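You operate a simulated robot arm through the tools that you are given. There is no shell and no other tool.

You run a simulated two-armed robot. Do the job below in one go: nothing can be reset, and whatever is moved stays where it is left.

## Task
Set up to record: dock on, microphone swung out, tipped back and live.
Fine: move the mug out of its way on to the coaster; drop nothing. Set down upright: teal mug.

The check looks at the end state, three seconds after you hand in, the way a careful person would. Anything else that was tipped, shoved, dropped, spilled or broken makes it a failure.

## Robot
Two 7-joint arms with fingered hands on one trunk that stands fixed in place. Base frame: the origin is at the foot of the trunk, x ahead of it, y to its left, z up; the work surface is at about z = 730. Units: mm, degrees, N and s.
The left shoulder is at [60, 177, 925], the right one opposite. Each reaches about 1000 mm from its shoulder. Payload 4 kg a hand.
The tool frame of a hand sits at the grasp point between the pads (the TCP): z along the fingers, y along the line on which they close. The tips reach 37 mm beyond it. The gripper opens to 124 mm; its body begins 43 mm behind the TCP. The gripper is a hand of 3 fingers: y runs from the thumb to the fingers, the wrist lies at [-15, -108, -202] in the tool frame.
Orientation is told as [roll, pitch, yaw] about the base's x, y, z axes, in that order, counted from this pose: with the fingers straight down and the wrist toward the robot, the tool's x, y and z point along [0, 1, 0], [1, 0, 0] and [0, 0, -1] of the base frame.

## Interface
- The arms move only by the tool step_arm. It takes "left_motion", "right_motion" or both (then of equal length, played together; a hand with none holds still); each is a list of rows, each a list of 2 entries, a list of its own where there are three numbers: the shift along the tool's x, y, z in units of 200 mm (1.0 is 200 mm), then the turn, a rotation vector about the tool's x, y, z in units of 90 degrees (1.0 is 90 degrees). In form: [[[dx, dy, dz], [ax, ay, az]], ...]. A call has 1 to 20 rows; each row is the pose to reach, as a shift and turn from the pose commanded when the call began, along the tool's axes at that moment. A call with a number of a shift or a turn outside -1 to 1 is refused whole. A row lasts 0.2 s, in which the tool goes at most 50 mm and 8.6 degrees; a call with a longer step from one row to the next is refused whole. Where a pose cannot be reached the arm comes as near as it can. A force on the tool above 40 N (or 10 N above the force at the start of the call, whichever is more), or a blocked arm, ends the call early, and 0.2 s more pass. In this call time passes only in rows, and 0.2 s behind the last. It gives the time, the measured TCP pose, the force on the tool (base axes), the opening and the grip force at its end, in the units of the frame above (readings bear some noise), with the torque about the TCP (base axes, N m) and any sound that the robot's microphone picked up.
- Cameras (640 x 400 px; columns grow to the right, rows downward): "scene" is now at [54.9, -7.4, 1576]; the picture's right is [-0.08, -1.00, 0.00], its down [-0.66, 0.05, -0.75] and it looks along [0.75, -0.06, -0.66] (base axes); focal length 308 px, centre (320, 200). "left" rides on the left gripper at [-64, -76, -137] in its tool frame; the picture's right is [-0.84, -0.26, 0.48], its down [0.48, -0.76, 0.43] and it looks along [0.26, 0.60, 0.76] (tool axes); focal length 256 px, centre (320, 200). "right" rides on the right gripper at [64, -76, -136] in its tool frame; the picture's right is [-0.84, 0.26, -0.48], its down [-0.48, -0.76, 0.43] and it looks along [-0.26, 0.60, 0.76] (tool axes); focal length 256 px, centre (320, 200). There is no depth. A picture from a camera that has moved, and an enlarged one, comes with that camera's place and axes in the base frame and with its lens.
- capture(camera): a new picture of that camera. It takes no simulated time.
- slide_trunk(by): slides the trunk up (or, below 0, down) by that many mm; the arms and the scene camera ride with it, the base frame stays. It gives what a move gives, with no picture.
- set_fingers(index, middle, thumb_bend, thumb_turn, hand): sets how far each is bent, from 0 (flat) to 1 (curled in); at 0.3 the hand is open as for a grip, at 0.7 the pads meet at the TCP. One left out holds its place. A second passes; each finger stops where it meets its share of the squeeze, and holds until it gets a number again. It is the only way to open and close the hand. It gives what a move gives, with no picture; readings hold the bend of each and the force on the fingers (four entries, about 0 where the hand has none), thumb and palm. thumb_turn goes from beside the hand (0) to across from the fingers (1), as for a grip.
- head_to(pan, tilt): turns the head with the scene camera to pan (to the left, within 86 degrees either way) and tilt (down, from -29 to 69), counted from straight ahead of the robot. It gives what a move gives.
- zoom(camera, box): a new picture of the part [left, top, right, bottom] of that camera's present view, enlarged. It takes no simulated time.
- close_job(): hands the job in; it is judged then, once.

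Nothing tells you positions but the pictures and the camera data. Unless the task says otherwise, let go and move clear before handing in.

The tools are called as a command line: name --argument value ..., lists and objects as JSON in quotes. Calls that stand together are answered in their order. step_arm: Moves the arms, as the interface text tells. Its arguments: {"type":"object","properties":{"left_motion":{"type":"array"},"right_motion":{"type":"array"}},"required":[]} The other tools are called the same way: slide_trunk (by) moves the trunk up or down; set_fingers (index, middle, thumb_bend, thumb_turn, hand) moves the fingers one by one; head_to (pan, tilt) turns the head that bears the scene camera; capture (camera) takes a picture; zoom (camera, box) takes an enlarged picture of a part of a camera's view; close_job () hands the job in.

At the start:

```text
time_s: 0.0
left_tool_pos: [568.1, 168.9, 1250.7]
left_ee_rot: [-0.1, 0.0, 0.1]
left_ft_force: [0.2, 1.1, -0.1]
left_torque: [-0.02, 0.0, 0.01]
left_width: 123.5
left_grip_force: 0.0
left_shape: jaw
left_bend: [0.3, 0.3, 0.3, 0.98]
left_finger forces: [0.1, 0.0, 0.0, 0.0, 0.0, 0.0]
right_tool_pos: [542.4, -368.6, 1231.2]
right_ee_rot: [0.0, 0.0, 0.0]
right_ft_force: [-0.1, 0.2, 0.2]
right_torque: [0.0, 0.0, 0.0]
right_width: 123.6
right_grip_force: 0.0
right_shape: jaw
right_bend: [0.3, 0.3, 0.3, 0.98]
right_finger forces: [0.1, 0.0, 0.1, 0.1, 0.0, 0.0]
trunk travel left (down, up): [-450.0, 140.0]
head pan, tilt (commanded): [-4.5, 41.2]
```

scene: 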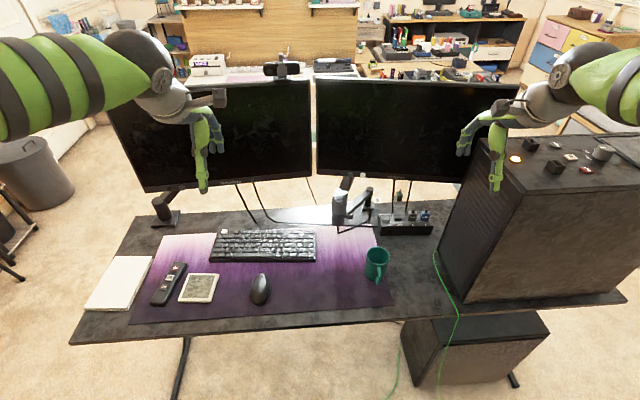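
right: 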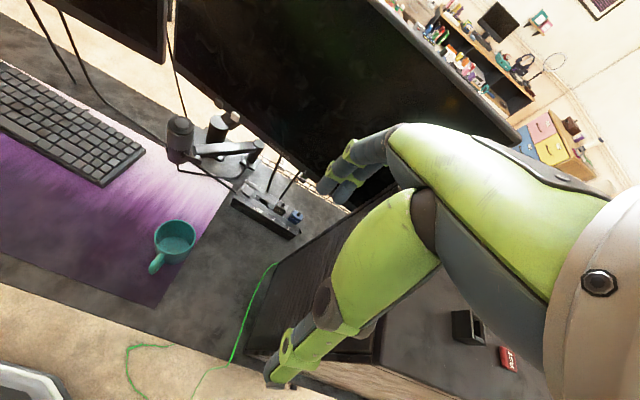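
left: 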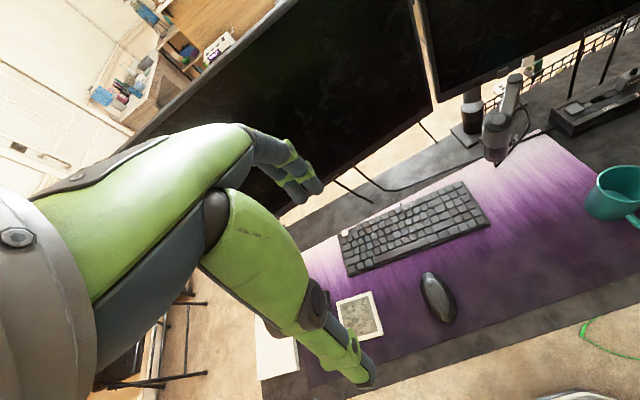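

I see a desk with a keyboard, a mouse, a square coaster at the left, a teal mug at the right of the desk mat, a folded microphone arm behind it and a black dock with switches beside the PC tower. I will zoom in first to understand the details.

zoom --camera "scene" --box '[310, 160, 450, 250]'

zoom --camera "scene" --box '[320, 220, 440, 300]'

zoom --camera "right" --box '[130, 90, 330, 290]'

zoom --camera "left" --box '[440, 50, 640, 250]'

zoom --camera "scene" --box '[80, 220, 320, 330]'

```text
4.44 times, centred on (380, 205) of scene
camera zoom: at [54.9, -7.4, 1576.0], right [-0.08, -1.0, 0.0], down [-0.66, 0.05, -0.75], along [0.75, -0.06, -0.66], focal length 1371 px, centre (53, 178)
```

zoom: 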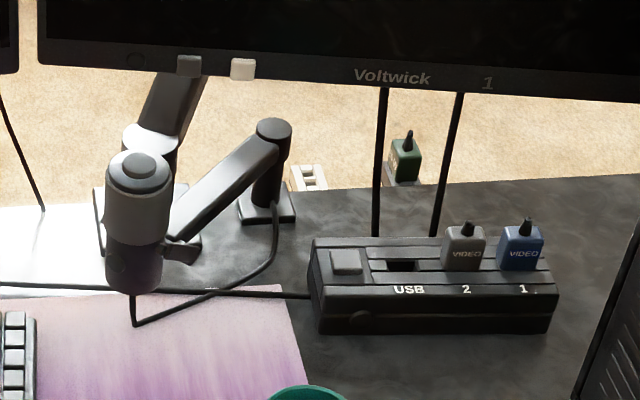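

```text
5.00 times, centred on (380, 260) of scene
camera zoom: at [54.9, -7.4, 1576.0], right [-0.08, -1.0, 0.0], down [-0.66, 0.05, -0.75], along [0.75, -0.06, -0.66], focal length 1542 px, centre (20, -100)
```

zoom: 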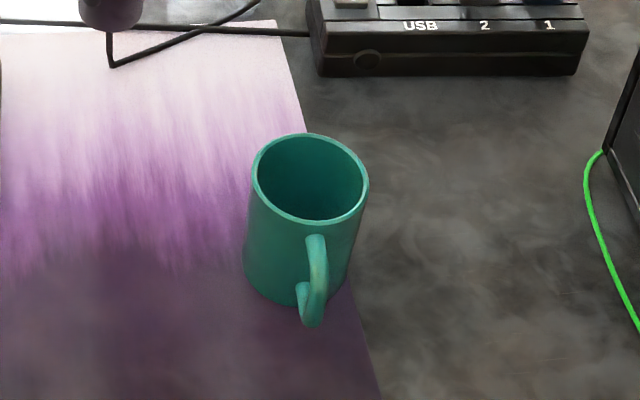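

```text
2.00 times, centred on (230, 190) of right
camera zoom: at [467.3, -304.0, 1368.1], right [0.26, -0.84, 0.48], down [-0.76, -0.48, -0.43], along [0.6, -0.26, -0.76], focal length 512 px, centre (500, 220)
```

zoom: 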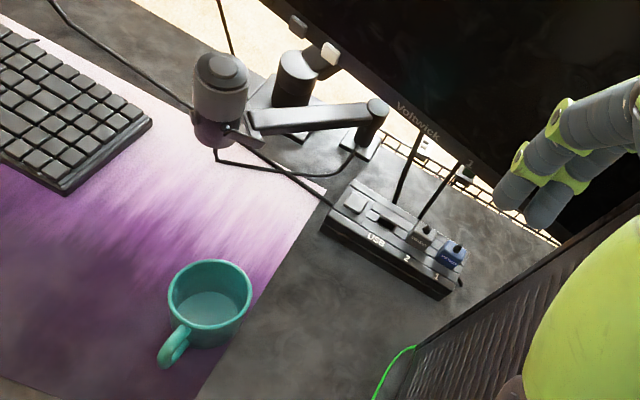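

```text
2.00 times, centred on (540, 150) of left
camera zoom: at [493.0, 105.9, 1385.8], right [-0.26, -0.84, -0.48], down [-0.76, 0.48, -0.43], along [0.6, 0.26, -0.76], focal length 512 px, centre (-120, 300)
```

zoom: 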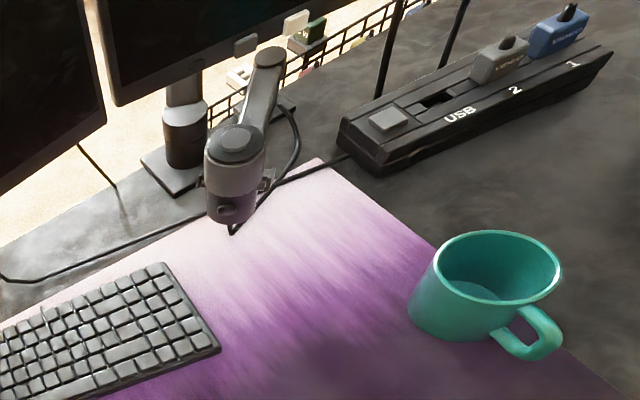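

```text
2.67 times, centred on (200, 275) of scene
camera zoom: at [54.9, -7.4, 1576.0], right [-0.08, -1.0, 0.0], down [-0.66, 0.05, -0.75], along [0.75, -0.06, -0.66], focal length 822 px, centre (640, 0)
```

zoom: 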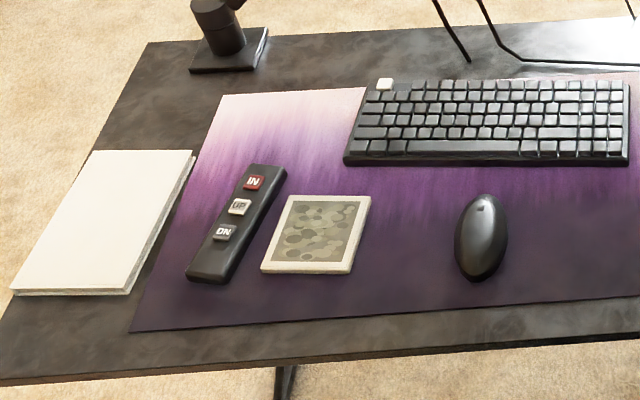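

The mug stands at about (638, -233), the coaster at about (628, 327), the mic at about (826, -133, 850) on a boom whose post is near (960, -272), and the dock is to the right of it with a square button on top. I'll look at the tower top and the mic more closely before moving anything.

zoom --camera "scene" --box '[480, 120, 640, 220]'

zoom --camera "scene" --box '[320, 165, 390, 235]'

zoom --camera "scene" --box '[370, 200, 450, 250]'

zoom --camera "right" --box '[150, 90, 270, 190]'

zoom --camera "right" --box '[210, 160, 330, 260]'

zoom --camera "left" --box '[460, 60, 560, 170]'

```text
4.00 times, centred on (560, 170) of scene
camera zoom: at [54.9, -7.4, 1576.0], right [-0.08, -1.0, 0.0], down [-0.66, 0.05, -0.75], along [0.75, -0.06, -0.66], focal length 1234 px, centre (-640, 320)
```

zoom: 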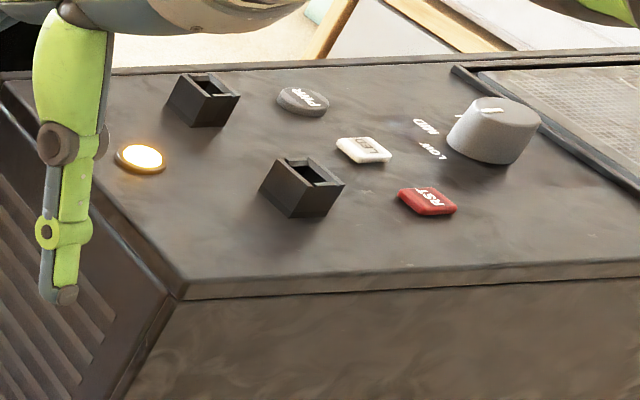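

```text
5.71 times, centred on (355, 200) of scene
camera zoom: at [54.9, -7.4, 1576.0], right [-0.08, -1.0, 0.0], down [-0.66, 0.05, -0.75], along [0.75, -0.06, -0.66], focal length 1762 px, centre (120, 200)
```

zoom: 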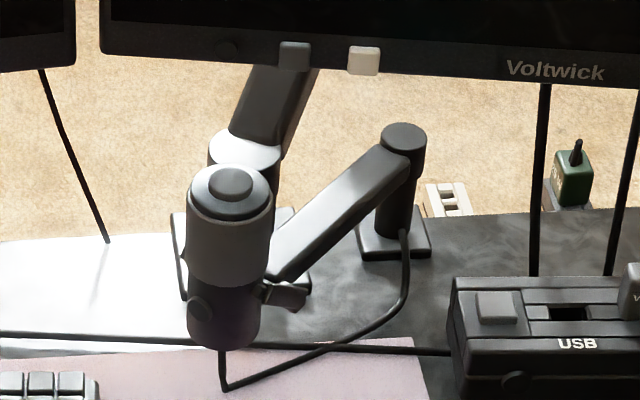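

```text
8.00 times, centred on (410, 225) of scene
camera zoom: at [54.9, -7.4, 1576.0], right [-0.08, -1.0, 0.0], down [-0.66, 0.05, -0.75], along [0.75, -0.06, -0.66], focal length 2468 px, centre (-400, 0)
```

zoom: 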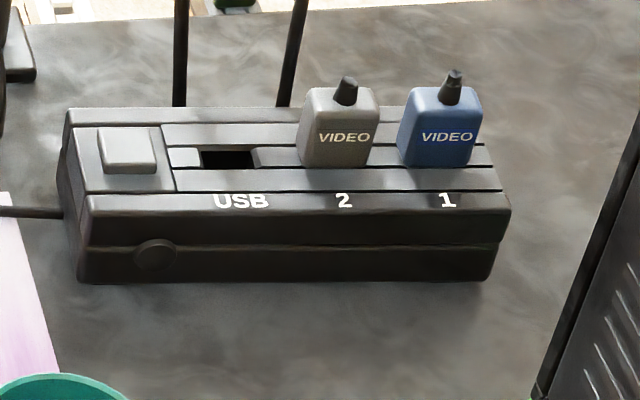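

```text
4.00 times, centred on (210, 140) of right
camera zoom: at [467.3, -304.0, 1368.1], right [0.26, -0.84, 0.48], down [-0.76, -0.48, -0.43], along [0.6, -0.26, -0.76], focal length 1024 px, centre (760, 440)
```

zoom: 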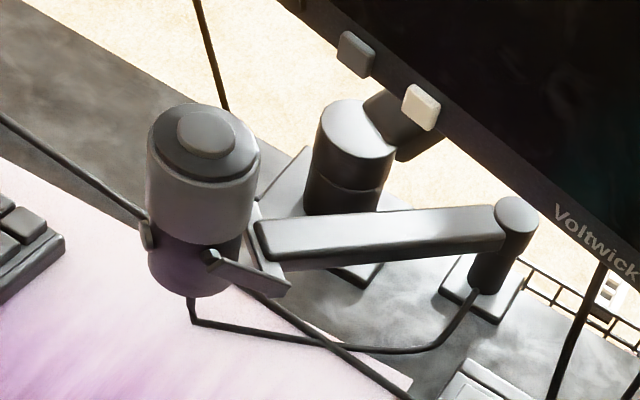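

```text
4.00 times, centred on (270, 210) of right
camera zoom: at [467.3, -304.0, 1368.1], right [0.26, -0.84, 0.48], down [-0.76, -0.48, -0.43], along [0.6, -0.26, -0.76], focal length 1024 px, centre (520, 160)
```

zoom: 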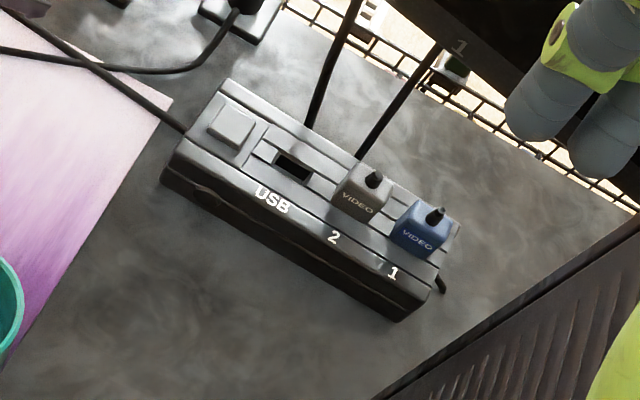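

```text
3.64 times, centred on (510, 115) of left
camera zoom: at [493.0, 105.9, 1385.8], right [-0.26, -0.84, -0.48], down [-0.76, 0.48, -0.43], along [0.6, 0.26, -0.76], focal length 931 px, centre (-371, 509)
```

zoom: 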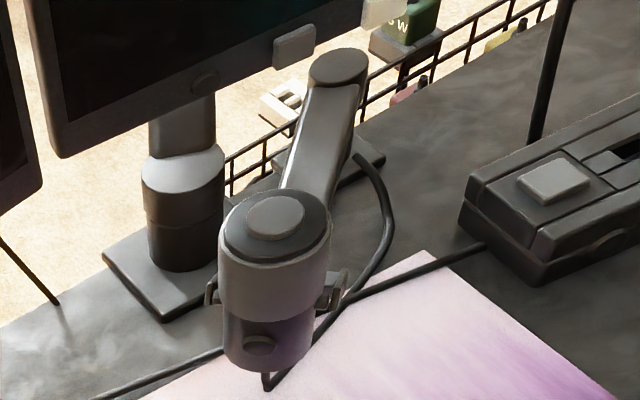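

The mug is upright with its handle toward the robot, and it may hold liquid. The mic hangs in a fork on a boom with a disc on top and a dark lamp on its front, and the dock has a square button and a dark lamp too. I start with the left hand, turning it so it closes across the mug (clear of the handle), and come above the mug.

step_arm --left_motion '[[[-0.0833, 0.0125, 0.0625], [0, 0, 0.0833]], [[-0.1667, 0.025, 0.125], [0, 0, 0.1667]], [[-0.25, 0.0375, 0.1875], [0, 0, 0.25]], [[-0.3333, 0.05, 0.25], [0, 0, 0.3333]], [[-0.4167, 0.0625, 0.3125], [0, 0, 0.4167]], [[-0.5, 0.075, 0.375], [0, 0, 0.5]], [[-0.5833, 0.0875, 0.4375], [0, 0, 0.5833]], [[-0.6667, 0.1, 0.5], [0, 0, 0.6667]], [[-0.75, 0.1125, 0.5625], [0, 0, 0.75]], [[-0.8333, 0.125, 0.625], [0, 0, 0.8333]], [[-0.9167, 0.1375, 0.6875], [0, 0, 0.9167]], [[-1.0, 0.15, 0.75], [0, 0, 1.0]]]'

capture --camera "left"

capture --camera "scene"

```text
time_s: 2.6
left_tool_pos: [598.5, -31.8, 1099.5]
left_ee_rot: [0.0, 0.0, -90.2]
left_ft_force: [0.7, -0.3, 0.6]
left_torque: [0.01, -0.03, 0.02]
left_width: 123.6
left_grip_force: 0.0
left_shape: jaw
left_bend: [0.3, 0.3, 0.3, 0.98]
left_finger forces: [0.1, 0.0, 0.0, 0.0, 0.0, 0.0]
right_tool_pos: [544.0, -367.8, 1232.4]
right_ee_rot: [0.1, -0.1, 0.0]
right_ft_force: [0.6, 0.1, 0.8]
right_torque: [0.01, 0.0, 0.02]
right_width: 123.6
right_grip_force: 0.1
right_shape: jaw
right_bend: [0.3, 0.3, 0.3, 0.98]
right_finger forces: [0.2, 0.0, 0.0, 0.1, 0.0, 0.0]
trunk travel left (down, up): [-450.0, 140.0]
head pan, tilt (commanded): [-4.5, 41.2]
```

```text
taken
camera left: at [535.3, 45.0, 1235.4], right [-0.84, 0.26, -0.48], down [0.48, 0.76, -0.43], along [0.25, -0.6, -0.76], focal length 256 px, centre (320, 200)
```

left: 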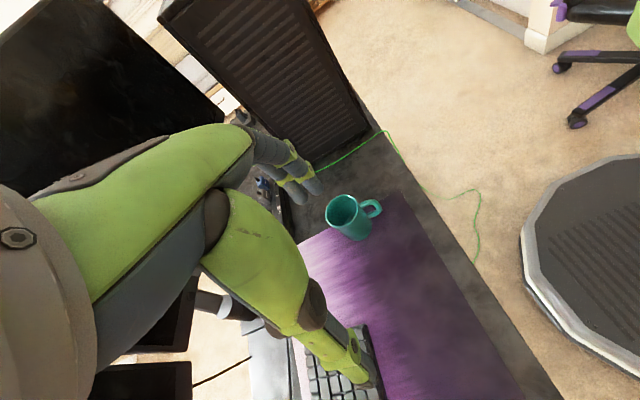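

```text
taken
camera scene: at [55.5, -7.6, 1575.9], right [-0.08, -1.0, 0.0], down [-0.66, 0.05, -0.75], along [0.75, -0.06, -0.66], focal length 308 px, centre (320, 200)
```

scene: 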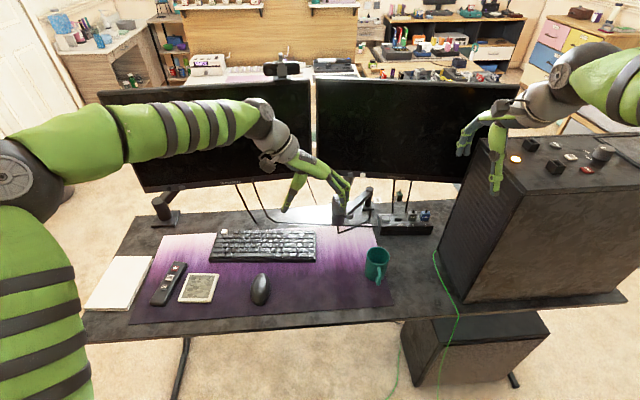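

The left hand is turned 90° and clear. Next I bring it over the mug, still well above the rim.

step_arm --left_motion '[[[0.032, 0.166, 0.117], [0, 0, 0]], [[0.064, 0.332, 0.233], [0, 0, 0]], [[0.096, 0.498, 0.35], [0, 0, 0]], [[0.128, 0.664, 0.467], [0, 0, 0]], [[0.16, 0.83, 0.583], [0, 0, 0]], [[0.192, 0.995, 0.7], [0, 0, 0]]]'

capture --camera "left"

capture --camera "scene"

zoom --camera "scene" --box '[300, 150, 460, 290]'

```text
time_s: 4.0
left_tool_pos: [637.3, -232.8, 961.1]
left_ee_rot: [0.1, 0.0, -89.9]
left_ft_force: [0.1, 0.1, -0.2]
left_torque: [0.0, -0.03, -0.01]
left_width: 123.6
left_grip_force: 0.1
left_shape: jaw
left_bend: [0.3, 0.3, 0.3, 0.98]
left_finger forces: [0.0, 0.0, 0.0, 0.0, 0.1, 0.1]
right_tool_pos: [542.8, -368.6, 1231.8]
right_ee_rot: [0.1, -0.1, 0.0]
right_ft_force: [1.1, -0.1, 1.4]
right_torque: [0.01, 0.05, 0.03]
right_width: 123.7
right_grip_force: 0.0
right_shape: jaw
right_bend: [0.3, 0.3, 0.3, 0.98]
right_finger forces: [0.0, 0.0, 0.0, 0.1, 0.0, 0.0]
trunk travel left (down, up): [-450.0, 140.0]
head pan, tilt (commanded): [-4.5, 41.2]
```

```text
taken
camera left: at [573.7, -156.5, 1095.3], right [-0.84, 0.26, -0.48], down [0.48, 0.76, -0.43], along [0.26, -0.6, -0.76], focal length 256 px, centre (320, 200)
```

left: 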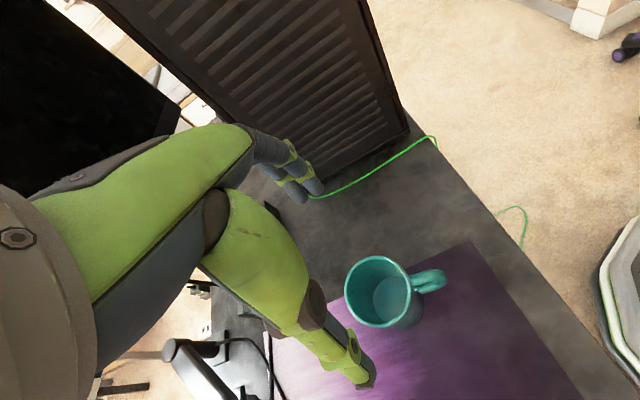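

```text
taken
camera scene: at [55.4, -8.2, 1576.0], right [-0.08, -1.0, 0.0], down [-0.66, 0.05, -0.75], along [0.75, -0.06, -0.66], focal length 308 px, centre (320, 200)
```

scene: 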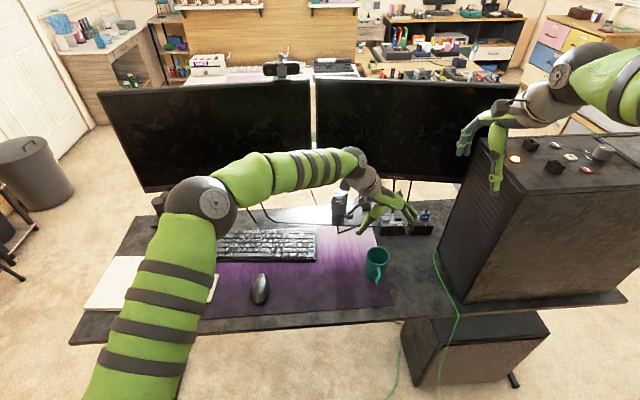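

```text
2.86 times, centred on (380, 220) of scene
camera zoom: at [55.4, -8.2, 1576.0], right [-0.08, -1.0, 0.0], down [-0.66, 0.05, -0.75], along [0.75, -0.06, -0.66], focal length 881 px, centre (149, 143)
```

zoom: 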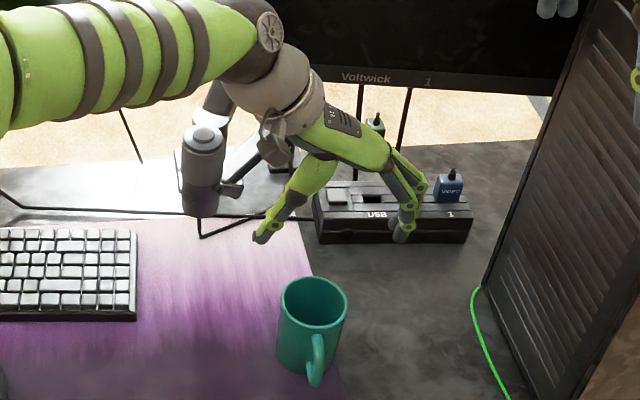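

The mug is centred under the left hand to within a few millimetres, and the fingers straddle it left and right. I lower the hand around it with the palm staying above the rim.

step_arm --left_motion '[[[0, -0.005, 0.13], [0, 0, 0]], [[0, -0.01, 0.26], [0, 0, 0]], [[0, -0.014, 0.39], [0, 0, 0]], [[0, -0.014, 0.52], [0, 0, 0]]]'

capture --camera "left"

zoom --camera "scene" --box '[320, 180, 440, 300]'

```text
time_s: 5.0
left_tool_pos: [639.0, -228.1, 854.6]
left_ee_rot: [0.1, 0.0, -90.0]
left_ft_force: [0.4, 0.0, 0.4]
left_torque: [-0.06, 0.01, -0.05]
left_width: 123.7
left_grip_force: 0.0
left_shape: jaw
left_bend: [0.3, 0.3, 0.3, 0.98]
left_finger forces: [0.0, 0.0, 0.1, 0.1, 0.0, 0.0]
right_tool_pos: [543.6, -368.5, 1232.2]
right_ee_rot: [0.0, -0.1, 0.0]
right_ft_force: [-0.2, -0.3, 0.0]
right_torque: [-0.02, 0.03, 0.0]
right_width: 123.5
right_grip_force: 0.1
right_shape: jaw
right_bend: [0.3, 0.3, 0.3, 0.98]
right_finger forces: [0.0, 0.1, 0.1, 0.0, 0.0, 0.1]
trunk travel left (down, up): [-450.0, 140.0]
head pan, tilt (commanded): [-4.5, 41.2]
```

```text
taken
camera left: at [574.6, -151.8, 990.8], right [-0.84, 0.26, -0.48], down [0.48, 0.76, -0.43], along [0.26, -0.6, -0.76], focal length 256 px, centre (320, 200)
```

left: 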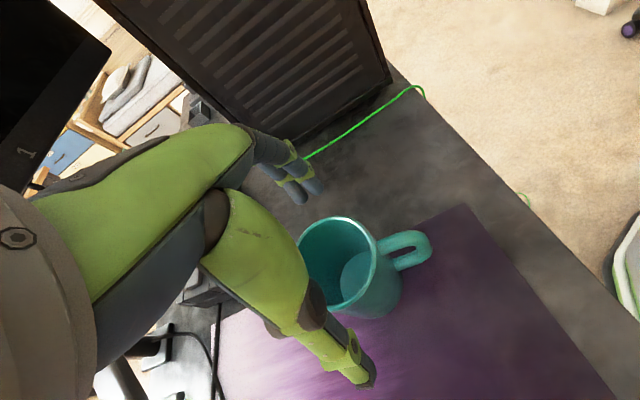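

```text
3.33 times, centred on (380, 240) of scene
camera zoom: at [55.4, -7.5, 1576.0], right [-0.08, -1.0, 0.0], down [-0.66, 0.05, -0.75], along [0.75, -0.06, -0.66], focal length 1028 px, centre (120, 67)
```

zoom: 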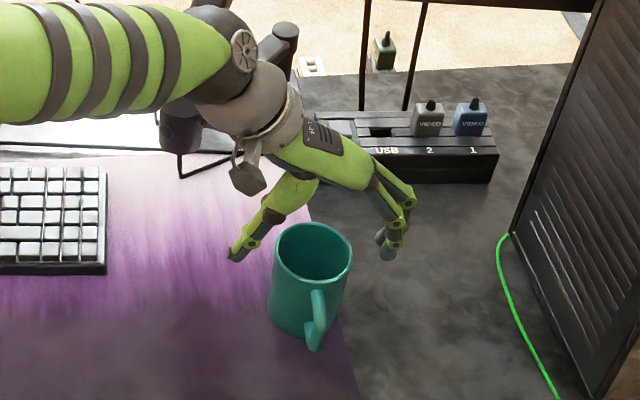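

The thumb and the fingers bracket the mug evenly. I lower the last 55 mm and then close.

step_arm --left_motion '[[[-0.008, 0, 0.07], [0, 0, 0]], [[-0.008, 0, 0.14], [0, 0, 0]], [[-0.008, 0, 0.21], [0, 0, 0]], [[-0.008, 0, 0.28], [0, 0, 0]]]'

capture --camera "left"

zoom --camera "scene" --box '[320, 180, 440, 300]'

```text
time_s: 6.0
left_tool_pos: [635.4, -226.8, 800.1]
left_ee_rot: [0.0, 0.0, -89.9]
left_ft_force: [-0.2, 1.0, 0.5]
left_torque: [-0.01, -0.01, 0.01]
left_width: 123.5
left_grip_force: 0.1
left_shape: jaw
left_bend: [0.3, 0.3, 0.3, 0.98]
left_finger forces: [0.0, 0.0, 0.0, 0.0, 0.0, 0.1]
right_tool_pos: [542.6, -368.2, 1231.9]
right_ee_rot: [0.0, 0.0, 0.1]
right_ft_force: [0.0, 0.4, -1.3]
right_torque: [-0.01, -0.01, -0.02]
right_width: 123.6
right_grip_force: 0.0
right_shape: jaw
right_bend: [0.3, 0.3, 0.3, 0.98]
right_finger forces: [0.0, 0.1, 0.0, 0.0, 0.0, 0.0]
trunk travel left (down, up): [-450.0, 140.0]
head pan, tilt (commanded): [-4.5, 41.2]
```

```text
taken
camera left: at [572.2, -150.6, 935.7], right [-0.84, 0.26, -0.48], down [0.48, 0.76, -0.43], along [0.26, -0.6, -0.76], focal length 256 px, centre (320, 200)
```

left: 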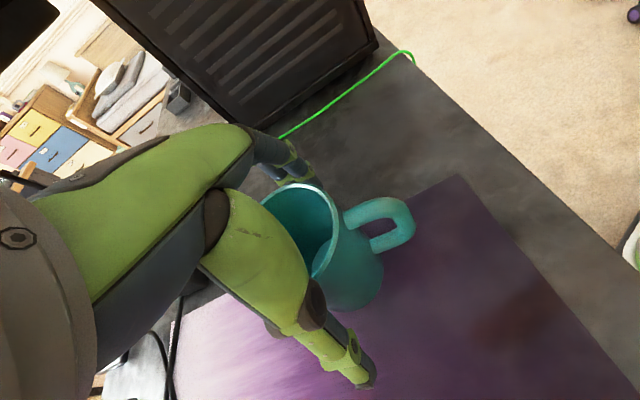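

```text
3.33 times, centred on (380, 240) of scene
camera zoom: at [55.2, -7.4, 1576.0], right [-0.08, -1.0, 0.0], down [-0.66, 0.05, -0.75], along [0.75, -0.06, -0.66], focal length 1028 px, centre (120, 67)
```

zoom: 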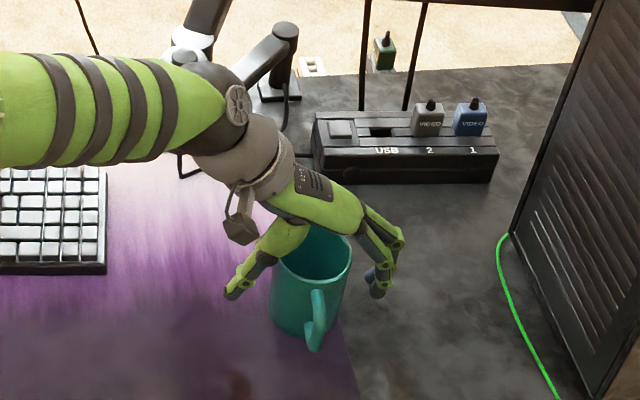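

The mug sits between thumb and fingers with the palm just above the rim. I close the hand.

set_fingers --hand "left" --index 0.43 --middle 0.43 --thumb_bend 0.43

set_fingers --hand "left" --index 0.6 --middle 0.6 --thumb_bend 0.6

capture --camera "left"

zoom --camera "scene" --box '[320, 180, 440, 300]'

```text
time_s: 7.0
left_tool_pos: [637.0, -227.0, 799.8]
left_ee_rot: [-0.1, 0.1, -90.0]
left_ft_force: [0.3, 0.7, -0.3]
left_torque: [0.01, 0.02, 0.04]
left_width: 84.6
left_grip_force: 0.1
left_shape: fingers
left_bend: [0.43, 0.43, 0.43, 0.98]
left_finger forces: [0.1, 0.0, 0.0, 0.0, 0.7, 0.0]
right_tool_pos: [542.9, -368.5, 1233.0]
right_ee_rot: [0.1, 0.0, 0.0]
right_ft_force: [-0.1, 0.6, 0.4]
right_torque: [0.02, 0.0, 0.02]
right_width: 123.4
right_grip_force: 0.1
right_shape: jaw
right_bend: [0.3, 0.3, 0.3, 0.98]
right_finger forces: [0.0, 0.1, 0.1, 0.0, 0.1, 0.1]
trunk travel left (down, up): [-450.0, 140.0]
head pan, tilt (commanded): [-4.5, 41.2]
```

```text
time_s: 8.0
left_tool_pos: [635.8, -227.2, 803.0]
left_ee_rot: [0.1, -0.2, -89.9]
left_ft_force: [2.5, -3.1, 21.8]
left_torque: [-1.14, -0.07, 0.07]
left_width: 69.2
left_grip_force: 34.6
left_shape: fingers
left_bend: [0.48, 0.48, 0.54, 0.97]
left_finger forces: [19.2, 14.5, 0.0, 0.0, 35.4, 0.0]
right_tool_pos: [542.9, -369.5, 1233.1]
right_ee_rot: [0.0, -0.1, 0.1]
right_ft_force: [0.7, 1.0, -0.6]
right_torque: [-0.01, 0.02, 0.02]
right_width: 123.7
right_grip_force: 0.1
right_shape: jaw
right_bend: [0.3, 0.3, 0.3, 0.98]
right_finger forces: [0.0, 0.0, 0.1, 0.1, 0.0, 0.1]
trunk travel left (down, up): [-450.0, 140.0]
head pan, tilt (commanded): [-4.5, 41.2]
```

```text
taken
camera left: at [571.6, -151.0, 937.9], right [-0.84, 0.25, -0.49], down [0.48, 0.76, -0.44], along [0.26, -0.6, -0.76], focal length 256 px, centre (320, 200)
```

left: 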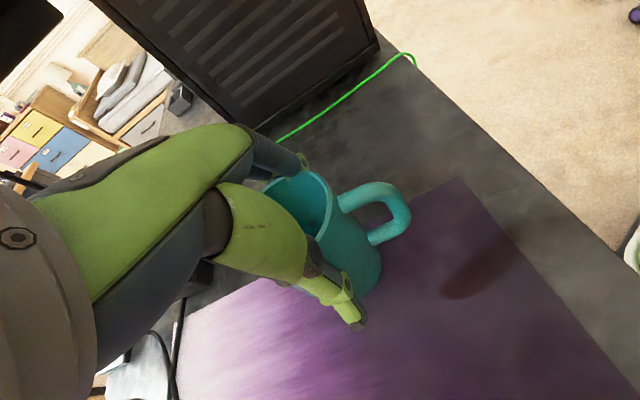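

```text
3.33 times, centred on (380, 240) of scene
camera zoom: at [53.7, -7.1, 1576.2], right [-0.08, -1.0, 0.0], down [-0.66, 0.05, -0.75], along [0.75, -0.06, -0.66], focal length 1028 px, centre (120, 67)
```

zoom: 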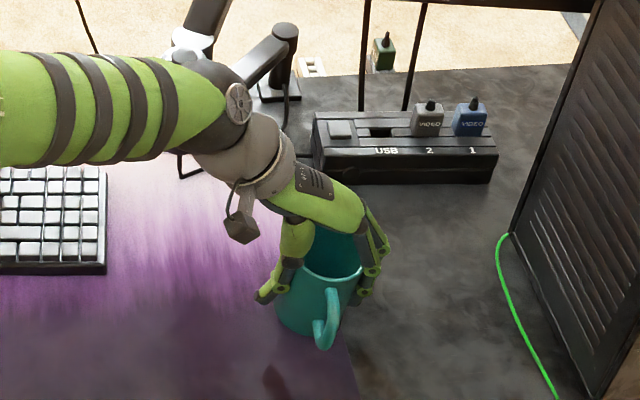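

The hand holds the mug firmly at about 35 N. I lift it a little and check that it hangs upright.

step_arm --left_motion '[[[0, 0, -0.03], [0, 0, 0]], [[0, 0, -0.06], [0, 0, 0]], [[0, 0, -0.1], [0, 0, 0]], [[0, 0, -0.15], [0, 0, 0]], [[0, 0, -0.2], [0, 0, 0]]]'

zoom --camera "scene" --box '[320, 180, 440, 300]'

capture --camera "right"

capture --camera "left"

```text
time_s: 9.2
left_tool_pos: [635.6, -226.3, 840.6]
left_ee_rot: [0.0, 0.1, -90.0]
left_ft_force: [-0.4, 0.4, -2.3]
left_torque: [0.03, -0.04, 0.02]
left_width: 67.6
left_grip_force: 29.6
left_shape: fingers
left_bend: [0.49, 0.49, 0.54, 0.97]
left_finger forces: [15.8, 12.2, 0.0, 0.0, 30.5, 0.0]
right_tool_pos: [543.4, -367.7, 1233.2]
right_ee_rot: [-0.1, 0.0, 0.0]
right_ft_force: [0.6, -0.2, 0.0]
right_torque: [-0.01, 0.0, 0.01]
right_width: 123.4
right_grip_force: 0.1
right_shape: jaw
right_bend: [0.3, 0.3, 0.3, 0.98]
right_finger forces: [0.0, 0.1, 0.0, 0.0, 0.0, 0.1]
trunk travel left (down, up): [-450.0, 140.0]
head pan, tilt (commanded): [-4.5, 41.2]
```

```text
3.33 times, centred on (380, 240) of scene
camera zoom: at [55.1, -7.4, 1575.9], right [-0.08, -1.0, 0.0], down [-0.66, 0.05, -0.75], along [0.75, -0.06, -0.66], focal length 1028 px, centre (120, 67)
```

zoom: 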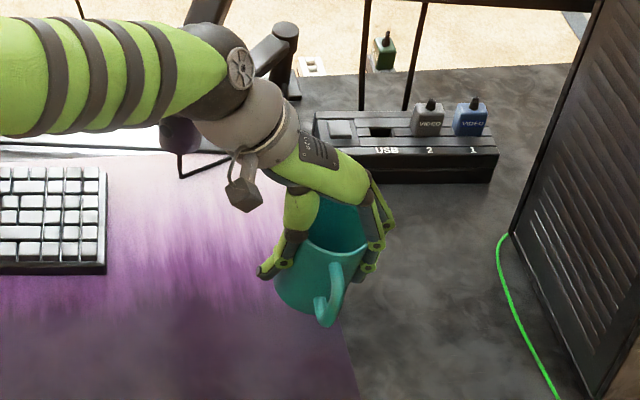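

```text
taken
camera right: at [467.4, -304.0, 1368.0], right [0.26, -0.84, 0.48], down [-0.76, -0.48, -0.43], along [0.6, -0.26, -0.76], focal length 256 px, centre (320, 200)
```

right: 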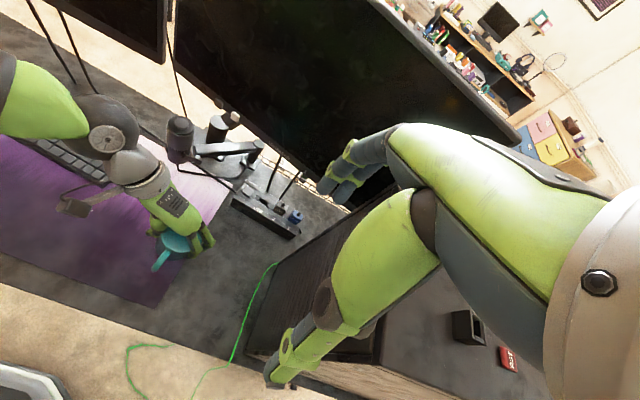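

```text
taken
camera left: at [571.9, -149.7, 975.8], right [-0.84, 0.26, -0.48], down [0.48, 0.76, -0.43], along [0.26, -0.6, -0.76], focal length 256 px, centre (320, 200)
```

left: 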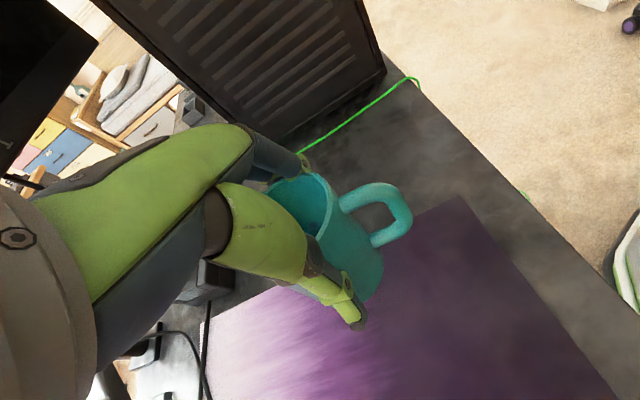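

The mug is lifted but leans a bit sideways in the grip. I zoom in to measure the lean before carrying it.

zoom --camera "scene" --box '[355, 225, 415, 285]'

zoom --camera "left" --box '[220, 140, 440, 350]'

zoom --camera "right" --box '[110, 190, 230, 300]'

```text
6.67 times, centred on (385, 255) of scene
camera zoom: at [55.1, -7.4, 1575.9], right [-0.08, -1.0, 0.0], down [-0.66, 0.05, -0.75], along [0.75, -0.06, -0.66], focal length 2056 px, centre (-113, -167)
```

zoom: 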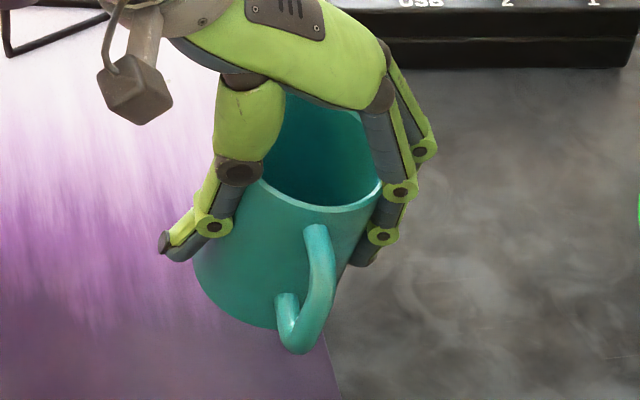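

```text
1.90 times, centred on (330, 245) of left
camera zoom: at [571.9, -149.7, 975.8], right [-0.84, 0.26, -0.48], down [0.48, 0.76, -0.43], along [0.26, -0.6, -0.76], focal length 488 px, centre (301, 114)
```

zoom: 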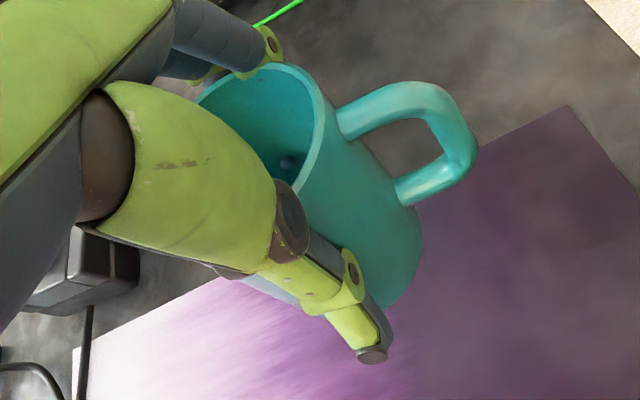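

```text
3.64 times, centred on (170, 245) of right
camera zoom: at [467.4, -304.0, 1368.0], right [0.26, -0.84, 0.48], down [-0.76, -0.48, -0.43], along [0.6, -0.26, -0.76], focal length 931 px, centre (866, 36)
```

zoom: 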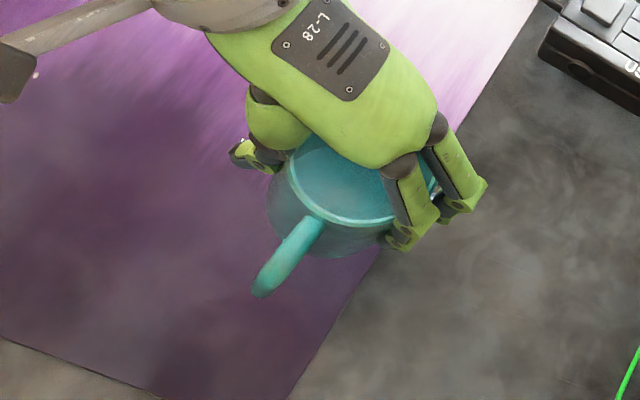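

The mug leans only a few degrees, which I can correct before setting it down. I raise it and carry it left over the keyboard and mouse toward the coaster, smoothly.

step_arm --left_motion '[[[0, -0.03, -0.1], [0, 0, 0]], [[0, -0.1, -0.22], [0, 0, 0]], [[0, -0.2, -0.32], [0, 0, 0]], [[0, -0.33, -0.38], [0, 0, 0]], [[0, -0.47, -0.4], [0, 0, 0]], [[0, -0.61, -0.4], [0, 0, 0]], [[0, -0.75, -0.4], [0, 0, 0]], [[0, -0.88, -0.4], [0, 0, 0]], [[0, -0.96, -0.4], [0, 0, 0]], [[0, -1.0, -0.4], [0, 0, 0]]]'

step_arm --left_motion '[[[0, -0.04, 0], [0, 0, 0]], [[0, -0.12, 0], [0, 0, 0]], [[0, -0.25, 0], [0, 0, 0]], [[0, -0.39, 0], [0, 0, 0]], [[0, -0.53, 0], [0, 0, 0]], [[0, -0.67, 0], [0, 0, 0]], [[0, -0.81, 0], [0, 0, 0]], [[0, -0.93, 0], [0, 0, 0]], [[0, -1.0, 0], [0, 0, 0]]]'

capture --camera "left"

capture --camera "scene"

```text
time_s: 11.4
left_tool_pos: [634.7, -26.1, 920.5]
left_ee_rot: [-0.1, 0.0, -90.0]
left_ft_force: [-0.4, -0.7, -3.2]
left_torque: [0.01, 0.01, 0.02]
left_width: 67.6
left_grip_force: 29.5
left_shape: fingers
left_bend: [0.49, 0.49, 0.54, 0.97]
left_finger forces: [15.7, 11.9, 0.0, 0.0, 30.2, 0.0]
right_tool_pos: [541.7, -368.9, 1232.4]
right_ee_rot: [0.0, 0.0, 0.0]
right_ft_force: [0.2, 0.6, 1.0]
right_torque: [-0.02, -0.01, -0.04]
right_width: 123.8
right_grip_force: 0.1
right_shape: jaw
right_bend: [0.3, 0.3, 0.3, 0.98]
right_finger forces: [0.1, 0.0, 0.0, 0.0, 0.0, 0.0]
trunk travel left (down, up): [-450.0, 140.0]
head pan, tilt (commanded): [-4.5, 41.2]
```

```text
time_s: 13.4
left_tool_pos: [636.4, 171.1, 920.9]
left_ee_rot: [0.0, 0.0, -90.1]
left_ft_force: [-0.3, 0.3, -3.0]
left_torque: [-0.01, -0.01, -0.03]
left_width: 67.3
left_grip_force: 28.6
left_shape: fingers
left_bend: [0.49, 0.49, 0.54, 0.97]
left_finger forces: [15.6, 12.0, 0.1, 0.0, 30.1, 0.0]
right_tool_pos: [544.3, -368.6, 1231.6]
right_ee_rot: [0.0, 0.1, 0.1]
right_ft_force: [-0.1, 0.4, 0.3]
right_torque: [-0.02, -0.04, 0.0]
right_width: 124.0
right_grip_force: 0.0
right_shape: jaw
right_bend: [0.3, 0.3, 0.3, 0.98]
right_finger forces: [0.0, 0.1, 0.0, 0.0, 0.0, 0.1]
trunk travel left (down, up): [-450.0, 140.0]
head pan, tilt (commanded): [-4.5, 41.2]
```

```text
taken
camera left: at [573.0, 249.1, 1056.2], right [-0.84, 0.26, -0.48], down [0.48, 0.76, -0.43], along [0.26, -0.6, -0.76], focal length 256 px, centre (320, 200)
```

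left: 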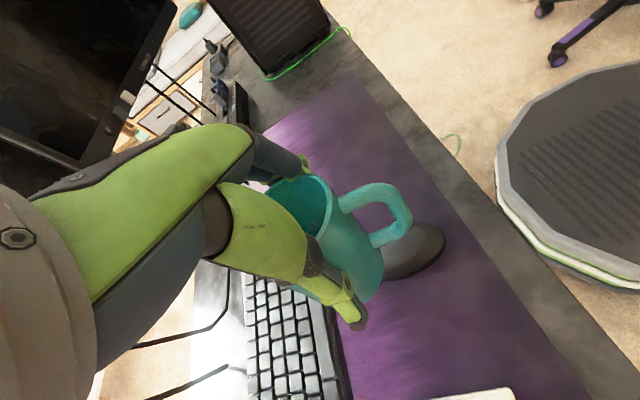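

```text
taken
camera scene: at [55.1, -7.2, 1575.9], right [-0.08, -1.0, 0.0], down [-0.66, 0.05, -0.75], along [0.75, -0.06, -0.66], focal length 308 px, centre (320, 200)
```

scene: 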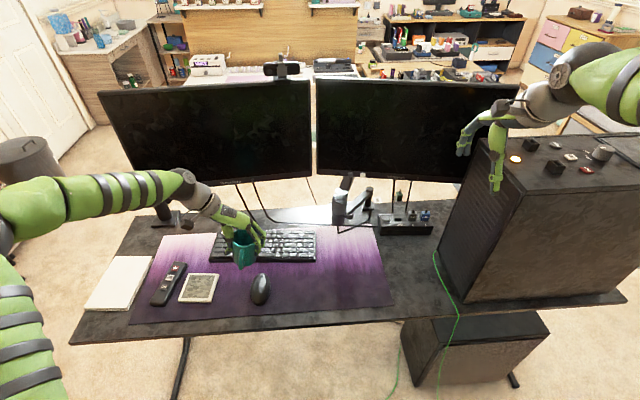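

The mug is over the keyboard area and steady. I carry on to above the coaster at about (628, 327).

step_arm --left_motion '[[[-0.003, -0.04, 0], [0, 0, 0]], [[-0.008, -0.12, 0], [0, 0, 0]], [[-0.015, -0.25, 0], [0, 0, 0]], [[-0.022, -0.38, 0], [0, 0, 0]], [[-0.03, -0.51, 0], [0, 0, 0]], [[-0.035, -0.64, 0], [0, 0, 0]], [[-0.04, -0.74, 0.02], [0, 0, 0]], [[-0.04, -0.78, 0.04], [0, 0, 0]]]'

capture --camera "left"

zoom --camera "scene" --box '[130, 210, 250, 310]'

zoom --camera "scene" --box '[160, 230, 230, 300]'

```text
time_s: 15.2
left_tool_pos: [626.6, 329.7, 912.3]
left_ee_rot: [0.0, 0.0, -90.1]
left_ft_force: [0.5, 0.6, -3.0]
left_torque: [0.03, -0.01, 0.01]
left_width: 67.3
left_grip_force: 28.7
left_shape: fingers
left_bend: [0.49, 0.49, 0.54, 0.97]
left_finger forces: [15.5, 11.9, 0.0, 0.1, 29.7, 0.0]
right_tool_pos: [543.0, -368.1, 1232.0]
right_ee_rot: [-0.1, -0.1, 0.0]
right_ft_force: [-1.0, -0.2, 0.3]
right_torque: [0.02, -0.04, 0.03]
right_width: 123.6
right_grip_force: 0.0
right_shape: jaw
right_bend: [0.3, 0.3, 0.3, 0.98]
right_finger forces: [0.1, 0.0, 0.0, 0.0, 0.0, 0.1]
trunk travel left (down, up): [-450.0, 140.0]
head pan, tilt (commanded): [-4.5, 41.2]
```

```text
taken
camera left: at [564.4, 406.1, 1047.3], right [-0.84, 0.26, -0.48], down [0.48, 0.76, -0.44], along [0.26, -0.6, -0.76], focal length 256 px, centre (320, 200)
```

left: 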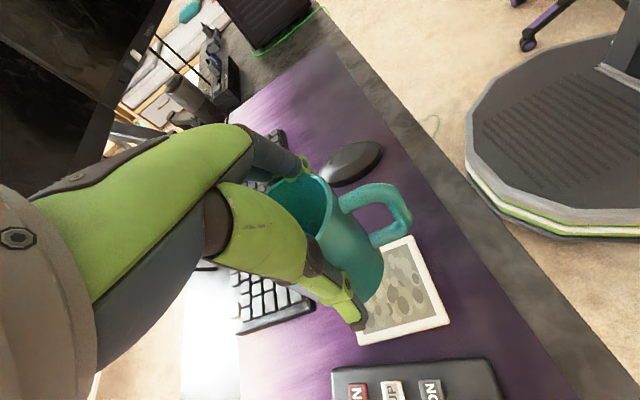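

```text
4.00 times, centred on (190, 260) of scene
camera zoom: at [55.2, -7.1, 1575.9], right [-0.08, -1.0, 0.0], down [-0.66, 0.05, -0.75], along [0.75, -0.06, -0.66], focal length 1234 px, centre (840, -40)
```

zoom: 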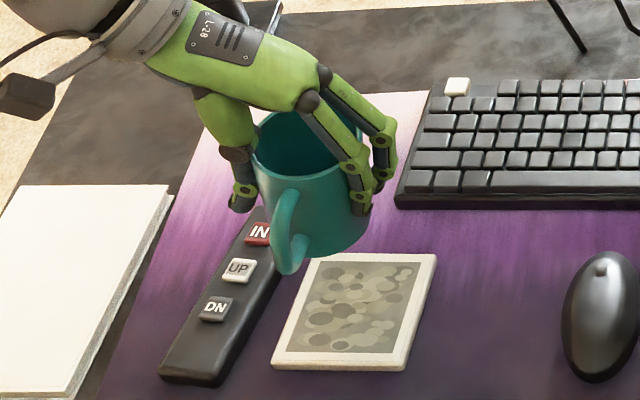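

```text
5.71 times, centred on (195, 265) of scene
camera zoom: at [55.2, -7.1, 1575.9], right [-0.08, -1.0, 0.0], down [-0.66, 0.05, -0.75], along [0.75, -0.06, -0.66], focal length 1762 px, centre (1034, -171)
```

zoom: 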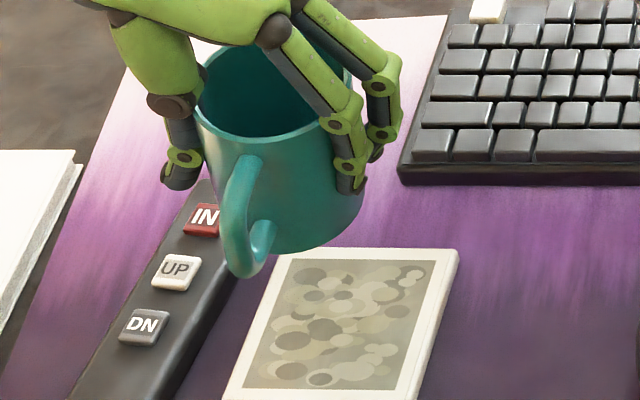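

The mug hangs above the coaster, but comparing its outline with true vertical shows it leaning about 10° to the right. The remote with its IN/UP/DN buttons lies just left of the coaster and must not be touched. I roll the hand about 10° the other way and check again.

step_arm --left_motion '[[[0, 0, 0], [-0.04, 0, 0]], [[0, 0, 0], [-0.08, 0, 0]], [[0, 0, 0], [-0.111, 0, 0]]]'

zoom --camera "scene" --box '[160, 230, 230, 300]'

capture --camera "left"

```text
time_s: 16.0
left_tool_pos: [626.8, 329.4, 912.2]
left_ee_rot: [-0.1, -10.0, -89.9]
left_ft_force: [-0.3, 0.4, -2.1]
left_torque: [0.06, 0.01, 0.05]
left_width: 67.0
left_grip_force: 28.6
left_shape: fingers
left_bend: [0.49, 0.49, 0.54, 0.97]
left_finger forces: [15.3, 12.0, 0.1, 0.0, 29.7, 0.0]
right_tool_pos: [542.6, -368.1, 1232.3]
right_ee_rot: [-0.1, 0.0, 0.0]
right_ft_force: [0.1, 1.3, -0.6]
right_torque: [0.04, 0.02, -0.01]
right_width: 123.6
right_grip_force: 0.0
right_shape: jaw
right_bend: [0.3, 0.3, 0.3, 0.98]
right_finger forces: [0.1, 0.0, 0.1, 0.0, 0.0, 0.0]
trunk travel left (down, up): [-450.0, 140.0]
head pan, tilt (commanded): [-4.5, 41.2]
```

```text
5.71 times, centred on (195, 265) of scene
camera zoom: at [55.2, -7.0, 1576.0], right [-0.08, -1.0, 0.0], down [-0.66, 0.05, -0.75], along [0.75, -0.06, -0.66], focal length 1762 px, centre (1034, -171)
```

zoom: 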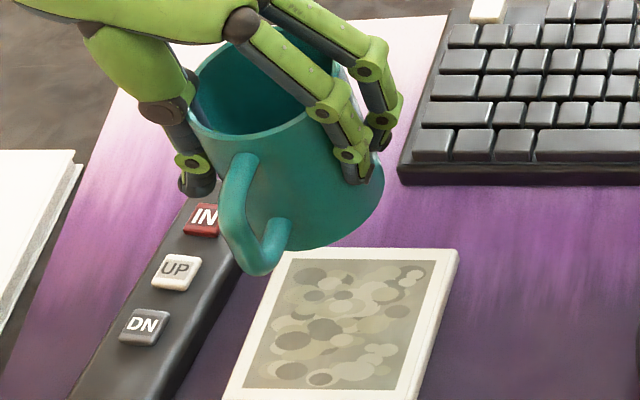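

```text
taken
camera left: at [564.0, 428.3, 1032.1], right [-0.84, 0.17, -0.52], down [0.48, 0.67, -0.56], along [0.26, -0.72, -0.64], focal length 256 px, centre (320, 200)
```

left: 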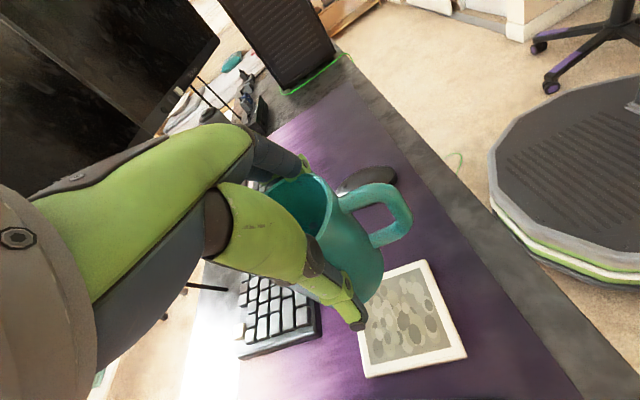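

With the hand rolled 10° the mug now hangs upright within a degree or two. It sits about 10 mm right and 6–8 mm beyond the coaster's centre, so I correct that while lowering to just above the coaster.

step_arm --left_motion '[[[-0.008, -0.03, 0.1], [0, 0, 0]], [[-0.015, -0.064, 0.205], [0, 0, 0]], [[-0.023, -0.096, 0.31], [0, 0, 0]], [[-0.03, -0.128, 0.409], [0, 0, 0]]]'

zoom --camera "scene" --box '[160, 230, 230, 300]'

zoom --camera "left" --box '[220, 140, 520, 400]'

zoom --camera "scene" --box '[140, 200, 260, 310]'

```text
time_s: 17.0
left_tool_pos: [622.7, 340.2, 827.4]
left_ee_rot: [-0.1, -10.0, -90.0]
left_ft_force: [0.1, 0.6, -2.2]
left_torque: [0.02, -0.06, -0.03]
left_width: 67.2
left_grip_force: 28.7
left_shape: fingers
left_bend: [0.49, 0.49, 0.54, 0.97]
left_finger forces: [15.3, 11.9, 0.1, 0.1, 29.9, 0.1]
right_tool_pos: [543.4, -367.1, 1233.1]
right_ee_rot: [0.0, 0.0, 0.0]
right_ft_force: [0.3, -0.2, 0.6]
right_torque: [0.02, 0.01, 0.0]
right_width: 123.4
right_grip_force: 0.1
right_shape: jaw
right_bend: [0.3, 0.3, 0.3, 0.98]
right_finger forces: [0.1, 0.0, 0.0, 0.0, 0.0, 0.0]
trunk travel left (down, up): [-450.0, 140.0]
head pan, tilt (commanded): [-4.5, 41.2]
```

```text
5.71 times, centred on (195, 265) of scene
camera zoom: at [55.3, -7.0, 1576.0], right [-0.08, -1.0, 0.0], down [-0.66, 0.05, -0.75], along [0.75, -0.06, -0.66], focal length 1762 px, centre (1034, -171)
```

zoom: 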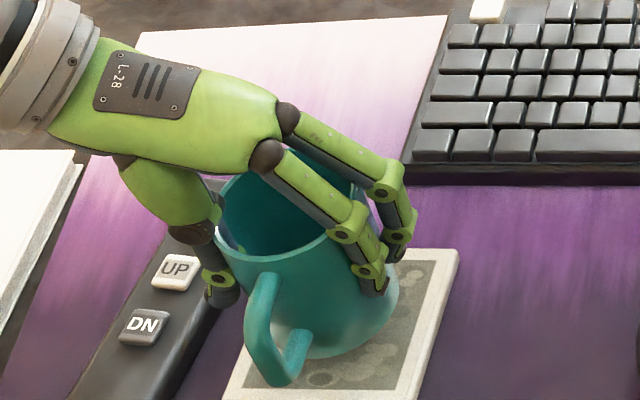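

```text
1.54 times, centred on (370, 270) of left
camera zoom: at [557.9, 439.5, 948.0], right [-0.84, 0.17, -0.52], down [0.48, 0.67, -0.56], along [0.26, -0.72, -0.64], focal length 394 px, centre (243, 92)
```

zoom: 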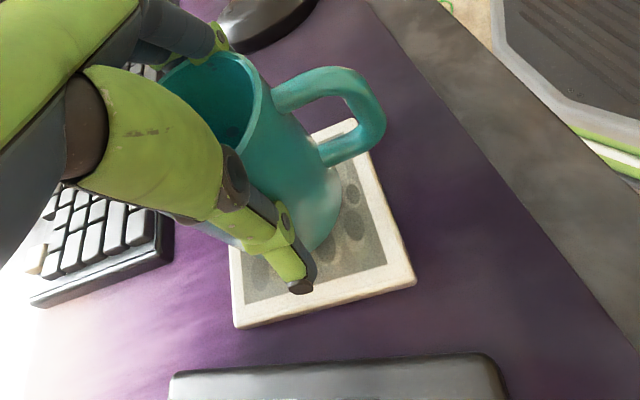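

```text
3.64 times, centred on (200, 255) of scene
camera zoom: at [55.3, -7.0, 1576.0], right [-0.08, -1.0, 0.0], down [-0.66, 0.05, -0.75], along [0.75, -0.06, -0.66], focal length 1122 px, centre (756, 0)
```

zoom: 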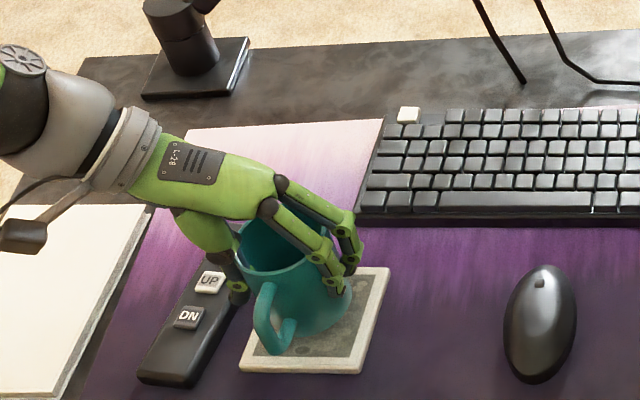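

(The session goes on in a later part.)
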